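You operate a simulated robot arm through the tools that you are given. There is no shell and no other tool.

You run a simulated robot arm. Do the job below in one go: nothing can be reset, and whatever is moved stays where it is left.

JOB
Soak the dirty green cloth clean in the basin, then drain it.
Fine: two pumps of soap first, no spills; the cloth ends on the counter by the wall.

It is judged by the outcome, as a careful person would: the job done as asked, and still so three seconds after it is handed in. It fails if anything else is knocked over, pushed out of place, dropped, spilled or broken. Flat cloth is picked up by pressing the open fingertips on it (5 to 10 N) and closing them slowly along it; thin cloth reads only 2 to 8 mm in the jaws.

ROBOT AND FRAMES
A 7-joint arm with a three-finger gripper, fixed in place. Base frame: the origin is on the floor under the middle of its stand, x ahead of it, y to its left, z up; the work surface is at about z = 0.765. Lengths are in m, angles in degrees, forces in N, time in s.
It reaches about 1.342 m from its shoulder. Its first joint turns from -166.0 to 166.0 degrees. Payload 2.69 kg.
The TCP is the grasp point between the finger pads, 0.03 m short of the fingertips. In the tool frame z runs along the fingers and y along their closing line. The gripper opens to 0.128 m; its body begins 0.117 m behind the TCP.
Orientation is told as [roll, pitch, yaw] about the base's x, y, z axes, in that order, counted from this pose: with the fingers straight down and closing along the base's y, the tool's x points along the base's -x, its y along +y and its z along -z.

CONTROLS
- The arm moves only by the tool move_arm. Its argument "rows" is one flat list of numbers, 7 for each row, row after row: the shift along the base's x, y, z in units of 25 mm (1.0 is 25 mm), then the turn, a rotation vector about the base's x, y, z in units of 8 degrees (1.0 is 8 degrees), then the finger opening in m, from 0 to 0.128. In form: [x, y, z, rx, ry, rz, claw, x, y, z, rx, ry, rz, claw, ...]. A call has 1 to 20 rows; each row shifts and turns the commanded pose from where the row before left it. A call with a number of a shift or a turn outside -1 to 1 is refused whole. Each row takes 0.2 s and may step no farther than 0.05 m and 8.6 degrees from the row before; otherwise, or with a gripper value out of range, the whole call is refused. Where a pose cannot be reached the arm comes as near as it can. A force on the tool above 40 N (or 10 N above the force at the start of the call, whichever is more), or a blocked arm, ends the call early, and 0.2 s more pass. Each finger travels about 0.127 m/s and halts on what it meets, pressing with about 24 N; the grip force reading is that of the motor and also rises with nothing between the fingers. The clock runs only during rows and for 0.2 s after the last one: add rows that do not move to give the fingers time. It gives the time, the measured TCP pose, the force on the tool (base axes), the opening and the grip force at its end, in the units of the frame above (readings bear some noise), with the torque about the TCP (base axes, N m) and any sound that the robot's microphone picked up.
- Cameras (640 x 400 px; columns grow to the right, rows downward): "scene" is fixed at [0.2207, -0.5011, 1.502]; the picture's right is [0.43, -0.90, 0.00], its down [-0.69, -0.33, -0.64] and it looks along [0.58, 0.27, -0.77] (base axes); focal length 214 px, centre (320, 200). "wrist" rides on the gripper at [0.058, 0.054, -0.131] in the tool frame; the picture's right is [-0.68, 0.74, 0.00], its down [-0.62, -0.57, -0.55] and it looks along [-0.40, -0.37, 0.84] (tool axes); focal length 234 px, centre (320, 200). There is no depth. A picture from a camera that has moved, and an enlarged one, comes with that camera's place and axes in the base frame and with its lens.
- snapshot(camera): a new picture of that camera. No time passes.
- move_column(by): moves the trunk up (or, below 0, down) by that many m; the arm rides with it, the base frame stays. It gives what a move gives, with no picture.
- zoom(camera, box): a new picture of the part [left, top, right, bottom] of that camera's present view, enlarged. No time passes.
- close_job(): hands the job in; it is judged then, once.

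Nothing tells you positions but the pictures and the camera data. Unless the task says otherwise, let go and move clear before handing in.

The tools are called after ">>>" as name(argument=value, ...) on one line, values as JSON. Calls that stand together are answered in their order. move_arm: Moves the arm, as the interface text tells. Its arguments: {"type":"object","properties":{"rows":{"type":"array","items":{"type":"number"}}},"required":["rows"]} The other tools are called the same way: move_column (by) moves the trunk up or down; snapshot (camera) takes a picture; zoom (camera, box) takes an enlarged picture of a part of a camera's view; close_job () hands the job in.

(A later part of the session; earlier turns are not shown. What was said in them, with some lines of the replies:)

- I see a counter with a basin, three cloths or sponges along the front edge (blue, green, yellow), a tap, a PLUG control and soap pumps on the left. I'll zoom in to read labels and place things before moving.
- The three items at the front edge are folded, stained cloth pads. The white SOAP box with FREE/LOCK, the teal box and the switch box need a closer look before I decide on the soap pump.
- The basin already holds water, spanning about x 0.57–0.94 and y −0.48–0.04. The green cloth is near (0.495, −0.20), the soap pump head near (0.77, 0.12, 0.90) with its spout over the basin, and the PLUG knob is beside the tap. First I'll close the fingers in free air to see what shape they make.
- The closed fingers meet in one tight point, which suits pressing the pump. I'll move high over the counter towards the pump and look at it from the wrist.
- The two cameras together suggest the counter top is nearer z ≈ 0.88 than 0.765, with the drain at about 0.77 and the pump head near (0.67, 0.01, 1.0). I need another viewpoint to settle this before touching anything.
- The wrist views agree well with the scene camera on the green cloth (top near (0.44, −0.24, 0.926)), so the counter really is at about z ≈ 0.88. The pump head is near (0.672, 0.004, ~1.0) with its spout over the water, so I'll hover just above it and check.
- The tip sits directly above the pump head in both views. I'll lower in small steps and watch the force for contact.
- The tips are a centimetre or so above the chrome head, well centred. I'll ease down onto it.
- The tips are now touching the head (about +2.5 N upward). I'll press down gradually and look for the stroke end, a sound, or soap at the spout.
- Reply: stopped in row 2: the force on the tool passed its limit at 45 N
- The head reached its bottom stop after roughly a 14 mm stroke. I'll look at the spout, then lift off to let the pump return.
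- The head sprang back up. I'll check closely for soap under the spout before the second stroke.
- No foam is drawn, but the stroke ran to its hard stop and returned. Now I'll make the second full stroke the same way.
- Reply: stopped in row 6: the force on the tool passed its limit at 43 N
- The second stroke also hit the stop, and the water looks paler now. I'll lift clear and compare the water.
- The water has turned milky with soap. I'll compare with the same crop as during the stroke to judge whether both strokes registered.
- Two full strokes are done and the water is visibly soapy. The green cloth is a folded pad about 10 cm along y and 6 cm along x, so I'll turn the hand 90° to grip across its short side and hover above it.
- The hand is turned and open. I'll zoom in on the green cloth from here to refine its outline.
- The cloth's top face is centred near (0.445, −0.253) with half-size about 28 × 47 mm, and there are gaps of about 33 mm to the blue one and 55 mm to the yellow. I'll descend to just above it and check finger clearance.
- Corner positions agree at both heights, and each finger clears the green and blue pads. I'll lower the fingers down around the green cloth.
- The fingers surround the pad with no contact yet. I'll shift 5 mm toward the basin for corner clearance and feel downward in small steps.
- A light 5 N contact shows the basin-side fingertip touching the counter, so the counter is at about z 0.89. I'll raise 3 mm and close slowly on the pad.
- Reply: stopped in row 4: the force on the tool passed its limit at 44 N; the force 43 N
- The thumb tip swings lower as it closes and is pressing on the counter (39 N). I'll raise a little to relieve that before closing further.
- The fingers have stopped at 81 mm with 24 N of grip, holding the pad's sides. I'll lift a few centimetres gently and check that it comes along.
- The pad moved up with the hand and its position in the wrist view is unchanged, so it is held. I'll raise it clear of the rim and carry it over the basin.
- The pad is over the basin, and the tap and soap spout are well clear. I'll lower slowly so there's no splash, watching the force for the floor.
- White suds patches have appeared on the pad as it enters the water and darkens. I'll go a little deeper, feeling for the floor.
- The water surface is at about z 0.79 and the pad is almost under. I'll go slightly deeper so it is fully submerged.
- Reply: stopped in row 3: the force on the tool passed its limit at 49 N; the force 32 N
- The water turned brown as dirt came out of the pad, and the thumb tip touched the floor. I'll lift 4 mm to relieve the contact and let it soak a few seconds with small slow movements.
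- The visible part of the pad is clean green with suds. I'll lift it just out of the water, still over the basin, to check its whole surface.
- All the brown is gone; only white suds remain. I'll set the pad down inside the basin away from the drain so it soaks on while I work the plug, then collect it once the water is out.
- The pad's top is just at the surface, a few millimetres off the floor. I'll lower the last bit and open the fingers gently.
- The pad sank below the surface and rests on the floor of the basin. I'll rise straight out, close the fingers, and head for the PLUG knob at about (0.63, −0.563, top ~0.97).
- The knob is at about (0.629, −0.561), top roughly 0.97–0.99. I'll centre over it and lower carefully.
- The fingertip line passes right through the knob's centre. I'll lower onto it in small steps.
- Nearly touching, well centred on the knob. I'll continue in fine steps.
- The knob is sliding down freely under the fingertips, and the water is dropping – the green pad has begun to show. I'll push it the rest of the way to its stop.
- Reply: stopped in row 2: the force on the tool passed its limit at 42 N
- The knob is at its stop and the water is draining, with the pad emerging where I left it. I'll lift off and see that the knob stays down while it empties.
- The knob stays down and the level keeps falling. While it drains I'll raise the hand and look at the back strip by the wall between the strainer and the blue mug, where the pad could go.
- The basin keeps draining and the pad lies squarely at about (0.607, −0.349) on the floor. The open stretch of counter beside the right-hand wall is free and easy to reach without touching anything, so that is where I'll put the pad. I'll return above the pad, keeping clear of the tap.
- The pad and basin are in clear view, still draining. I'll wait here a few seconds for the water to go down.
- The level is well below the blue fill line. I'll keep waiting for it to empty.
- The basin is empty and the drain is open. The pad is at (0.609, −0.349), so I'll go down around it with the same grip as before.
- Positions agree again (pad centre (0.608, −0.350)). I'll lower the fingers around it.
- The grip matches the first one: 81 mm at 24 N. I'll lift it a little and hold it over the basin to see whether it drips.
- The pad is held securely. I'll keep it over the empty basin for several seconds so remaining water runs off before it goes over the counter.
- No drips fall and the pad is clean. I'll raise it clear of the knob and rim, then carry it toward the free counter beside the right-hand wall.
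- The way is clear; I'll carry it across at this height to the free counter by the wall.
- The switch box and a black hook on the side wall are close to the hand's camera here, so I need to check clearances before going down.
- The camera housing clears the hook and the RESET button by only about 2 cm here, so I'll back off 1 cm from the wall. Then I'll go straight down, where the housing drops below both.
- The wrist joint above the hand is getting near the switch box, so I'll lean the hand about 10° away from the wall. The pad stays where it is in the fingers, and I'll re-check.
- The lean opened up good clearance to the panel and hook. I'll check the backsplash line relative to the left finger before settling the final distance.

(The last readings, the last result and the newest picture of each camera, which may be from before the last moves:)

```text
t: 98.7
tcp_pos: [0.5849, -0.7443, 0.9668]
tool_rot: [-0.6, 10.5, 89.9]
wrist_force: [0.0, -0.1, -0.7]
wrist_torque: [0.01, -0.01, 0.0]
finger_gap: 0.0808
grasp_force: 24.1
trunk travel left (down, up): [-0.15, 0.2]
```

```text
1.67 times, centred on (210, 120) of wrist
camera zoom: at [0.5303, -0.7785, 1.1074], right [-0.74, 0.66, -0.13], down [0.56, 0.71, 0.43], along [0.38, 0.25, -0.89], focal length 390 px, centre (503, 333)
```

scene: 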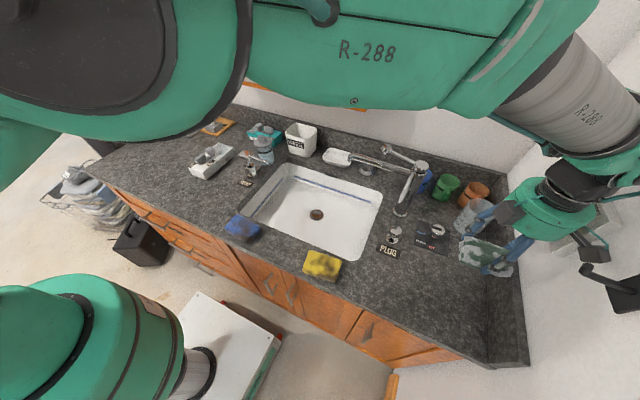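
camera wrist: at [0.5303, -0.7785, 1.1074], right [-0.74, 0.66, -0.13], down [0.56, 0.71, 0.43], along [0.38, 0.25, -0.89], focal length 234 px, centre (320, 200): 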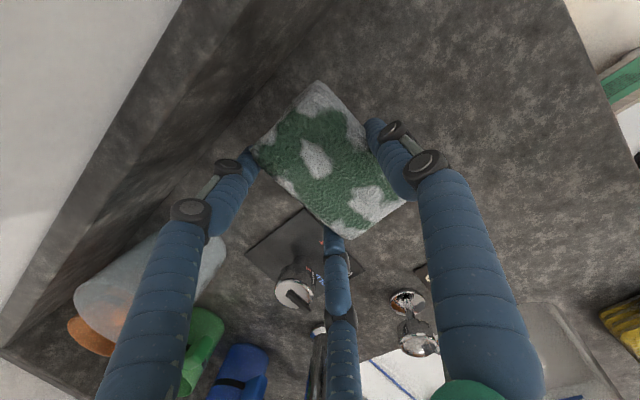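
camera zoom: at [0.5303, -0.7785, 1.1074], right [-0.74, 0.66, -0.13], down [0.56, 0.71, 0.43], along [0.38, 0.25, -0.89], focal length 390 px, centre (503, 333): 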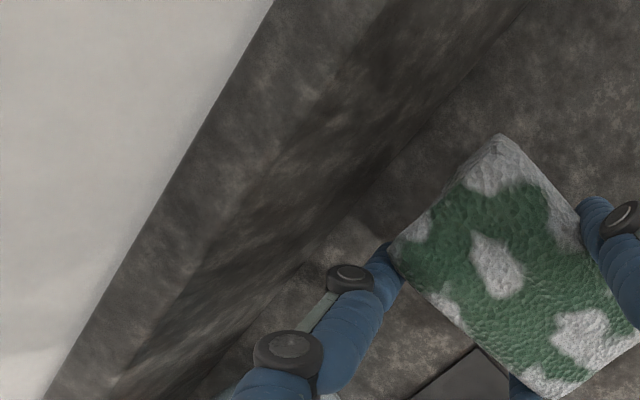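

The backsplash face is at y ≈ −0.832, leaving about 2 cm for the finger to open and about 3 cm from pad to wall. I'll lower in fine steps until the pad touches the counter.

>>> move_arm(rows=[0, 0, -0.2, 0, 0, 0, 0.05, 0, 0, -0.2, 0, 0, 0, 0.05, 0, 0, -0.15, 0, 0, 0, 0.05])

>>> move_arm(rows=[0, 0, -0.12, 0, 0, 0, 0.05, 0, 0, -0.12, 0, 0, 0, 0.05])

>>> zoom(camera="scene", box=[420, 210, 560, 330])

```text
t: 99.5
tcp_pos: [0.5838, -0.7447, 0.9542]
tool_rot: [-0.5, 10.4, 90.1]
wrist_force: [0.3, 0.3, -0.1]
wrist_torque: [0.03, -0.03, 0.01]
finger_gap: 0.081
grasp_force: 23.7
trunk travel left (down, up): [-0.15, 0.2]
```

```text
t: 100.1
tcp_pos: [0.5837, -0.7447, 0.9468]
tool_rot: [-0.5, 10.4, 90.0]
wrist_force: [0.0, 0.1, -0.9]
wrist_torque: [0.0, 0.0, -0.04]
finger_gap: 0.081
grasp_force: 24.0
trunk travel left (down, up): [-0.15, 0.2]
```

```text
3.33 times, centred on (490, 270) of scene
camera zoom: at [0.2207, -0.5011, 1.502], right [0.43, -0.9, 0.0], down [-0.69, -0.33, -0.64], along [0.58, 0.27, -0.77], focal length 715 px, centre (-247, -33)
```

zoom: 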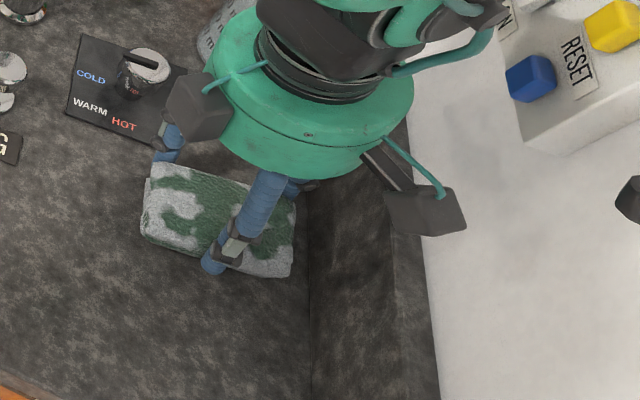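

>>> move_arm(rows=[0, 0, -0.1, 0, 0, 0, 0.05, 0, 0, -0.1, 0, 0, 0, 0.05])

>>> move_arm(rows=[0, 0, -0.1, 0, 0, 0, 0.05])

```text
t: 100.7
tcp_pos: [0.5839, -0.7431, 0.942]
tool_rot: [-0.5, 10.5, 90.0]
wrist_force: [-0.9, 0.0, -0.8]
wrist_torque: [-0.01, -0.02, 0.0]
finger_gap: 0.0808
grasp_force: 23.5
trunk travel left (down, up): [-0.15, 0.2]
```

```text
t: 101.1
tcp_pos: [0.5849, -0.7437, 0.9421]
tool_rot: [-0.6, 10.5, 90.0]
wrist_force: [-2.5, 2.5, 11.9]
wrist_torque: [0.6, 0.58, -0.01]
finger_gap: 0.0809
grasp_force: 24.1
trunk travel left (down, up): [-0.15, 0.2]
```

Contact with the counter (about 12 N). I'll ease up a millimetre and open the fingers slowly to let the pad settle.

>>> move_arm(rows=[0, 0, 0.06, 0, 0, 0, 0.07, 0, 0, 0, 0, 0, 0, 0.082, 0, 0, 0, 0, 0, 0, 0.086, 0, 0, 0, 0, 0, 0, 0.09, 0, 0, 0, 0, 0, 0, 0.094, 0, 0, 0, 0, 0, 0, 0.094])

>>> snapshot(camera="wrist")

>>> zoom(camera="scene", box=[420, 210, 560, 330])

```text
t: 102.5
tcp_pos: [0.5846, -0.7436, 0.9424]
tool_rot: [-0.5, 10.5, 89.9]
wrist_force: [-0.2, 0.5, 0.0]
wrist_torque: [0.0, 0.0, 0.04]
finger_gap: 0.0939
grasp_force: 0.0
trunk travel left (down, up): [-0.15, 0.2]
```

```text
taken
camera wrist: at [0.5298, -0.7782, 1.0812], right [-0.74, 0.66, -0.13], down [0.56, 0.71, 0.43], along [0.38, 0.25, -0.89], focal length 234 px, centre (320, 200)
```

wrist: 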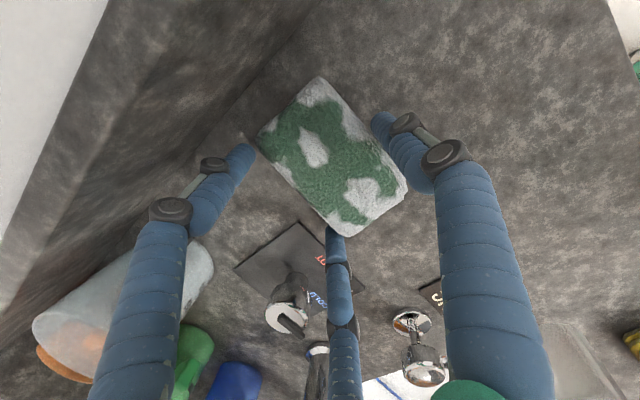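

```text
3.33 times, centred on (490, 270) of scene
camera zoom: at [0.2207, -0.5011, 1.502], right [0.43, -0.9, 0.0], down [-0.69, -0.33, -0.64], along [0.58, 0.27, -0.77], focal length 715 px, centre (-247, -33)
```

zoom: 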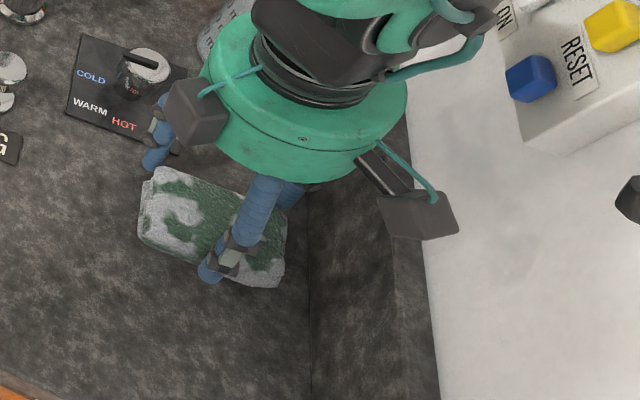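

The pad is down flat and the fingers are free of it. I'll rise just enough to clear it, slide away from the wall below the hook's height, and then go up.

>>> move_arm(rows=[0, 0, 0.3, 0, 0, 0, 0.096, 0, 0, 0.4, 0, 0, 0, 0.098, 0, 0, 0.5, 0, 0, 0, 0.1, 0, 0, 0.5, 0, 0, 0, 0.1])

>>> zoom(camera="scene", box=[420, 170, 620, 330])

```text
t: 103.5
tcp_pos: [0.5856, -0.7454, 0.9839]
tool_rot: [-0.5, 10.4, 90.0]
wrist_force: [-1.1, 0.7, 0.3]
wrist_torque: [-0.04, -0.02, 0.0]
finger_gap: 0.1
grasp_force: 0.0
trunk travel left (down, up): [-0.15, 0.2]
```

```text
2.50 times, centred on (520, 250) of scene
camera zoom: at [0.2207, -0.5011, 1.502], right [0.43, -0.9, 0.0], down [-0.69, -0.33, -0.64], along [0.58, 0.27, -0.77], focal length 536 px, centre (-180, 75)
```

zoom: 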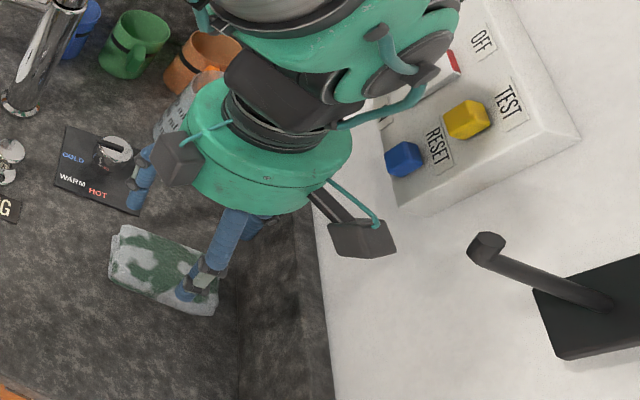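

Clear of the pad, with nothing touching. I'll move away from the wall and then up.

>>> move_arm(rows=[0, 0.8, 0, 0, 0, 0, 0.1, -0.2, 0.9, 0.1, 0, 0, 0, 0.1, -0.2, 0.9, 0.3, 0, 0, 0, 0.1, -0.2, 0.9, 0.6, 0, 0, 0, 0.1, -0.2, 0.7, 0.9, 0, 0, 0, 0.1, 0, 0.5, 0.9, 0, 0, 0, 0.1, 0, 0.3, 0.9, 0.3, 0, 0, 0.1, 0, 0.3, 0.9, 0.5, 0, 0, 0.1, 0, 0.3, 0.9, 0.5, 0, 0, 0.1, 0, 0.3, 0.9, 0, 0, 0, 0.1])

>>> snapshot(camera="scene")

>>> snapshot(camera="wrist")

```text
t: 105.7
tcp_pos: [0.5641, -0.5959, 1.1448]
tool_rot: [-0.6, 0.0, 89.9]
wrist_force: [-0.5, 0.1, 0.4]
wrist_torque: [0.06, -0.02, -0.03]
finger_gap: 0.1001
grasp_force: 0.0
trunk travel left (down, up): [-0.15, 0.2]
```

```text
taken
```

scene: 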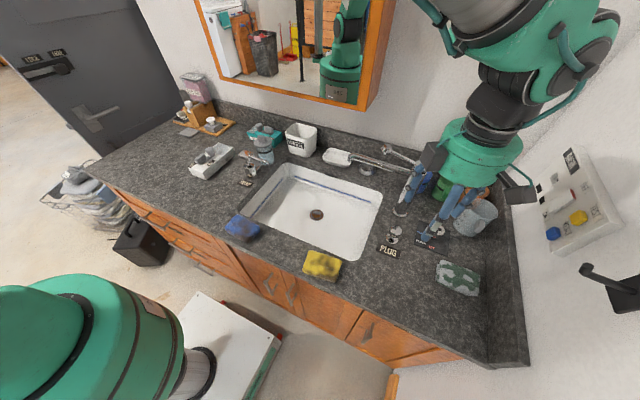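

```text
taken
camera wrist: at [0.5094, -0.6561, 1.2759], right [-0.74, 0.68, -0.01], down [0.56, 0.62, 0.55], along [0.38, 0.4, -0.83], focal length 234 px, centre (320, 200)
```

wrist: 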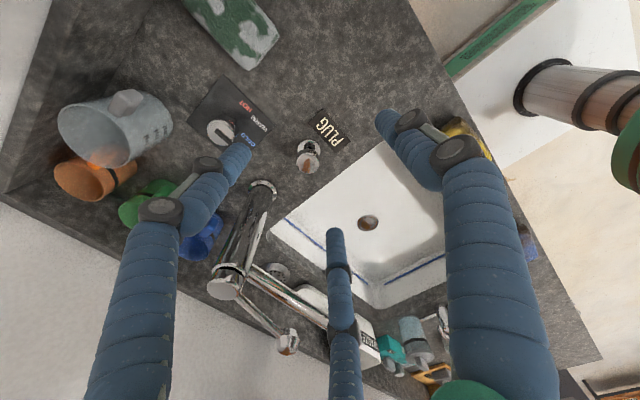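

The pad now lies on the free counter by the right-hand wall. I'll check the whole scene for drips, displaced items and the knob before moving clear.

>>> zoom(camera="scene", box=[360, 200, 540, 340])

>>> zoom(camera="scene", box=[220, 140, 400, 290])

>>> zoom(camera="scene", box=[160, 90, 300, 190])

```text
2.86 times, centred on (450, 270) of scene
camera zoom: at [0.2207, -0.5011, 1.502], right [0.43, -0.9, 0.0], down [-0.69, -0.33, -0.64], along [0.58, 0.27, -0.77], focal length 613 px, centre (-51, 0)
```

zoom: 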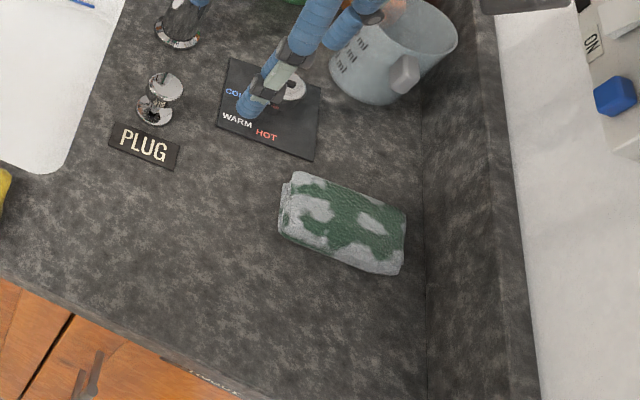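

```text
2.67 times, centred on (310, 215) of scene
camera zoom: at [0.2207, -0.5011, 1.502], right [0.43, -0.9, 0.0], down [-0.69, -0.33, -0.64], along [0.58, 0.27, -0.77], focal length 572 px, centre (347, 160)
```

zoom: 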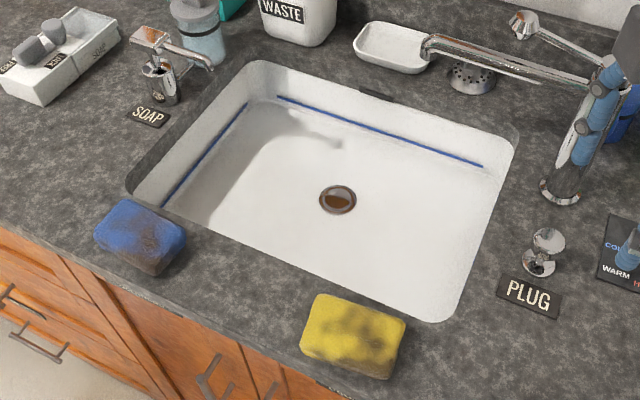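

```text
4.00 times, centred on (230, 140) of scene
camera zoom: at [0.2207, -0.5011, 1.502], right [0.43, -0.9, 0.0], down [-0.69, -0.33, -0.64], along [0.58, 0.27, -0.77], focal length 858 px, centre (680, 440)
```

zoom: 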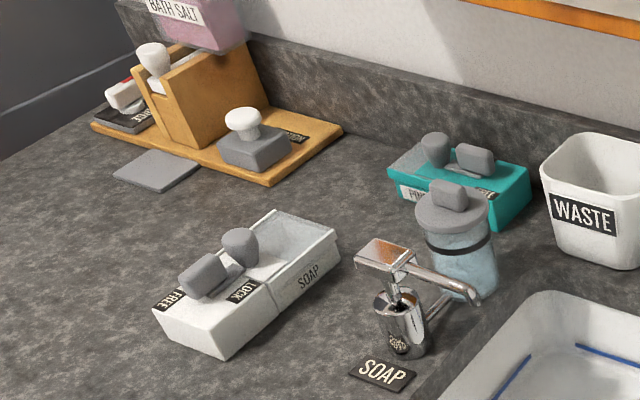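

Everything is in its place: the basin is empty with the plug open, no water is on the counter, and the clean pad rests about 2 cm from the side wall's backsplash. I'll retreat high and clear, then take a last look.

>>> move_arm(rows=[-0.3, 0.3, 1, 0, 0, 0, 0.1, -0.3, 0.3, 1, 0, 0, 0, 0.1, -0.3, 0.5, 1, 0, 0, 0, 0.1, -0.3, 0.8, 1, 0, 0, 0, 0.1, 0, 0.9, 0.8, 0, 0, 0, 0.1, 0, 0.9, 0.5, 0, 0, 0, 0.1, 0, 0.9, 0.2, 0, 0, 0, 0.1, 0, 0, 0, 0, 0, 0, 0.1])

>>> snapshot(camera="scene")

>>> zoom(camera="scene", box=[360, 130, 540, 340])

```text
t: 107.5
tcp_pos: [0.5353, -0.4811, 1.2822]
tool_rot: [-0.6, 0.0, 90.0]
wrist_force: [0.1, -0.5, -0.7]
wrist_torque: [-0.04, -0.04, 0.02]
finger_gap: 0.0998
grasp_force: 0.0
trunk travel left (down, up): [-0.15, 0.2]
```

```text
taken
```

scene: 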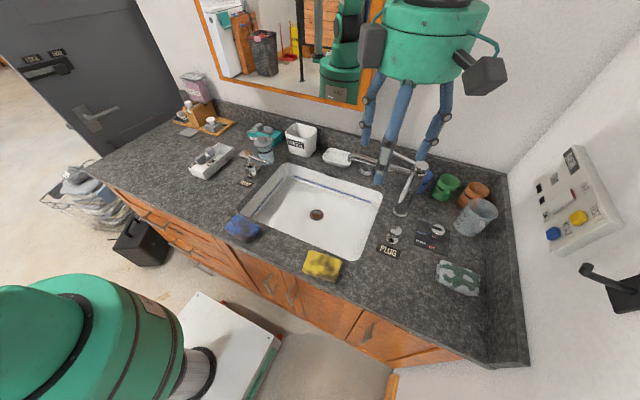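

```text
1.90 times, centred on (450, 235) of scene
camera zoom: at [0.2207, -0.5011, 1.502], right [0.43, -0.9, 0.0], down [-0.69, -0.33, -0.64], along [0.58, 0.27, -0.77], focal length 408 px, centre (72, 133)
```

zoom: 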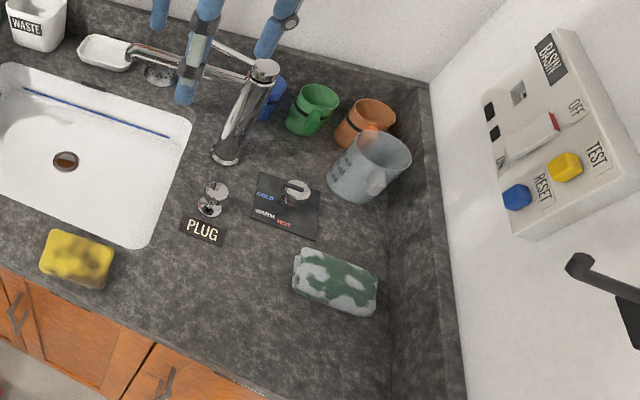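

The pad is on the counter by the wall and its brown stains are gone. Two soap pumps went in first, the basin is drained with the plug open, and nothing else has moved or spilled. The hand is well clear, so I'm handing the job in.

>>> close_job()

```text
The job is handed in.
```

I've handed the job in. The green cloth is clean of its brown stains and rests on the counter about 2 cm from the right-hand wall's backsplash.

- **Soap:** I gave two full pump strokes before the cloth went in. No change showed after the first stroke; after the second the water was visibly soapy.
- **Soak:** The cloth went under in the soapy water, the dirt came out, and the water turned brown. White suds are still on it, as the job didn't ask for rinsing.
- **Drain:** I pushed the PLUG knob down and the basin emptied fully. The plug is still open. I also held the cloth over the empty basin for about eight seconds, and it did not drip.
- **Placement:** "By the wall" could have meant the back wall or the side wall. I chose the free counter by the right-hand wall, because the gaps along the back wall were too tight to be safe.

In the final pictures I saw no spills, and nothing else had been moved or knocked over. The arm is clear of everything.
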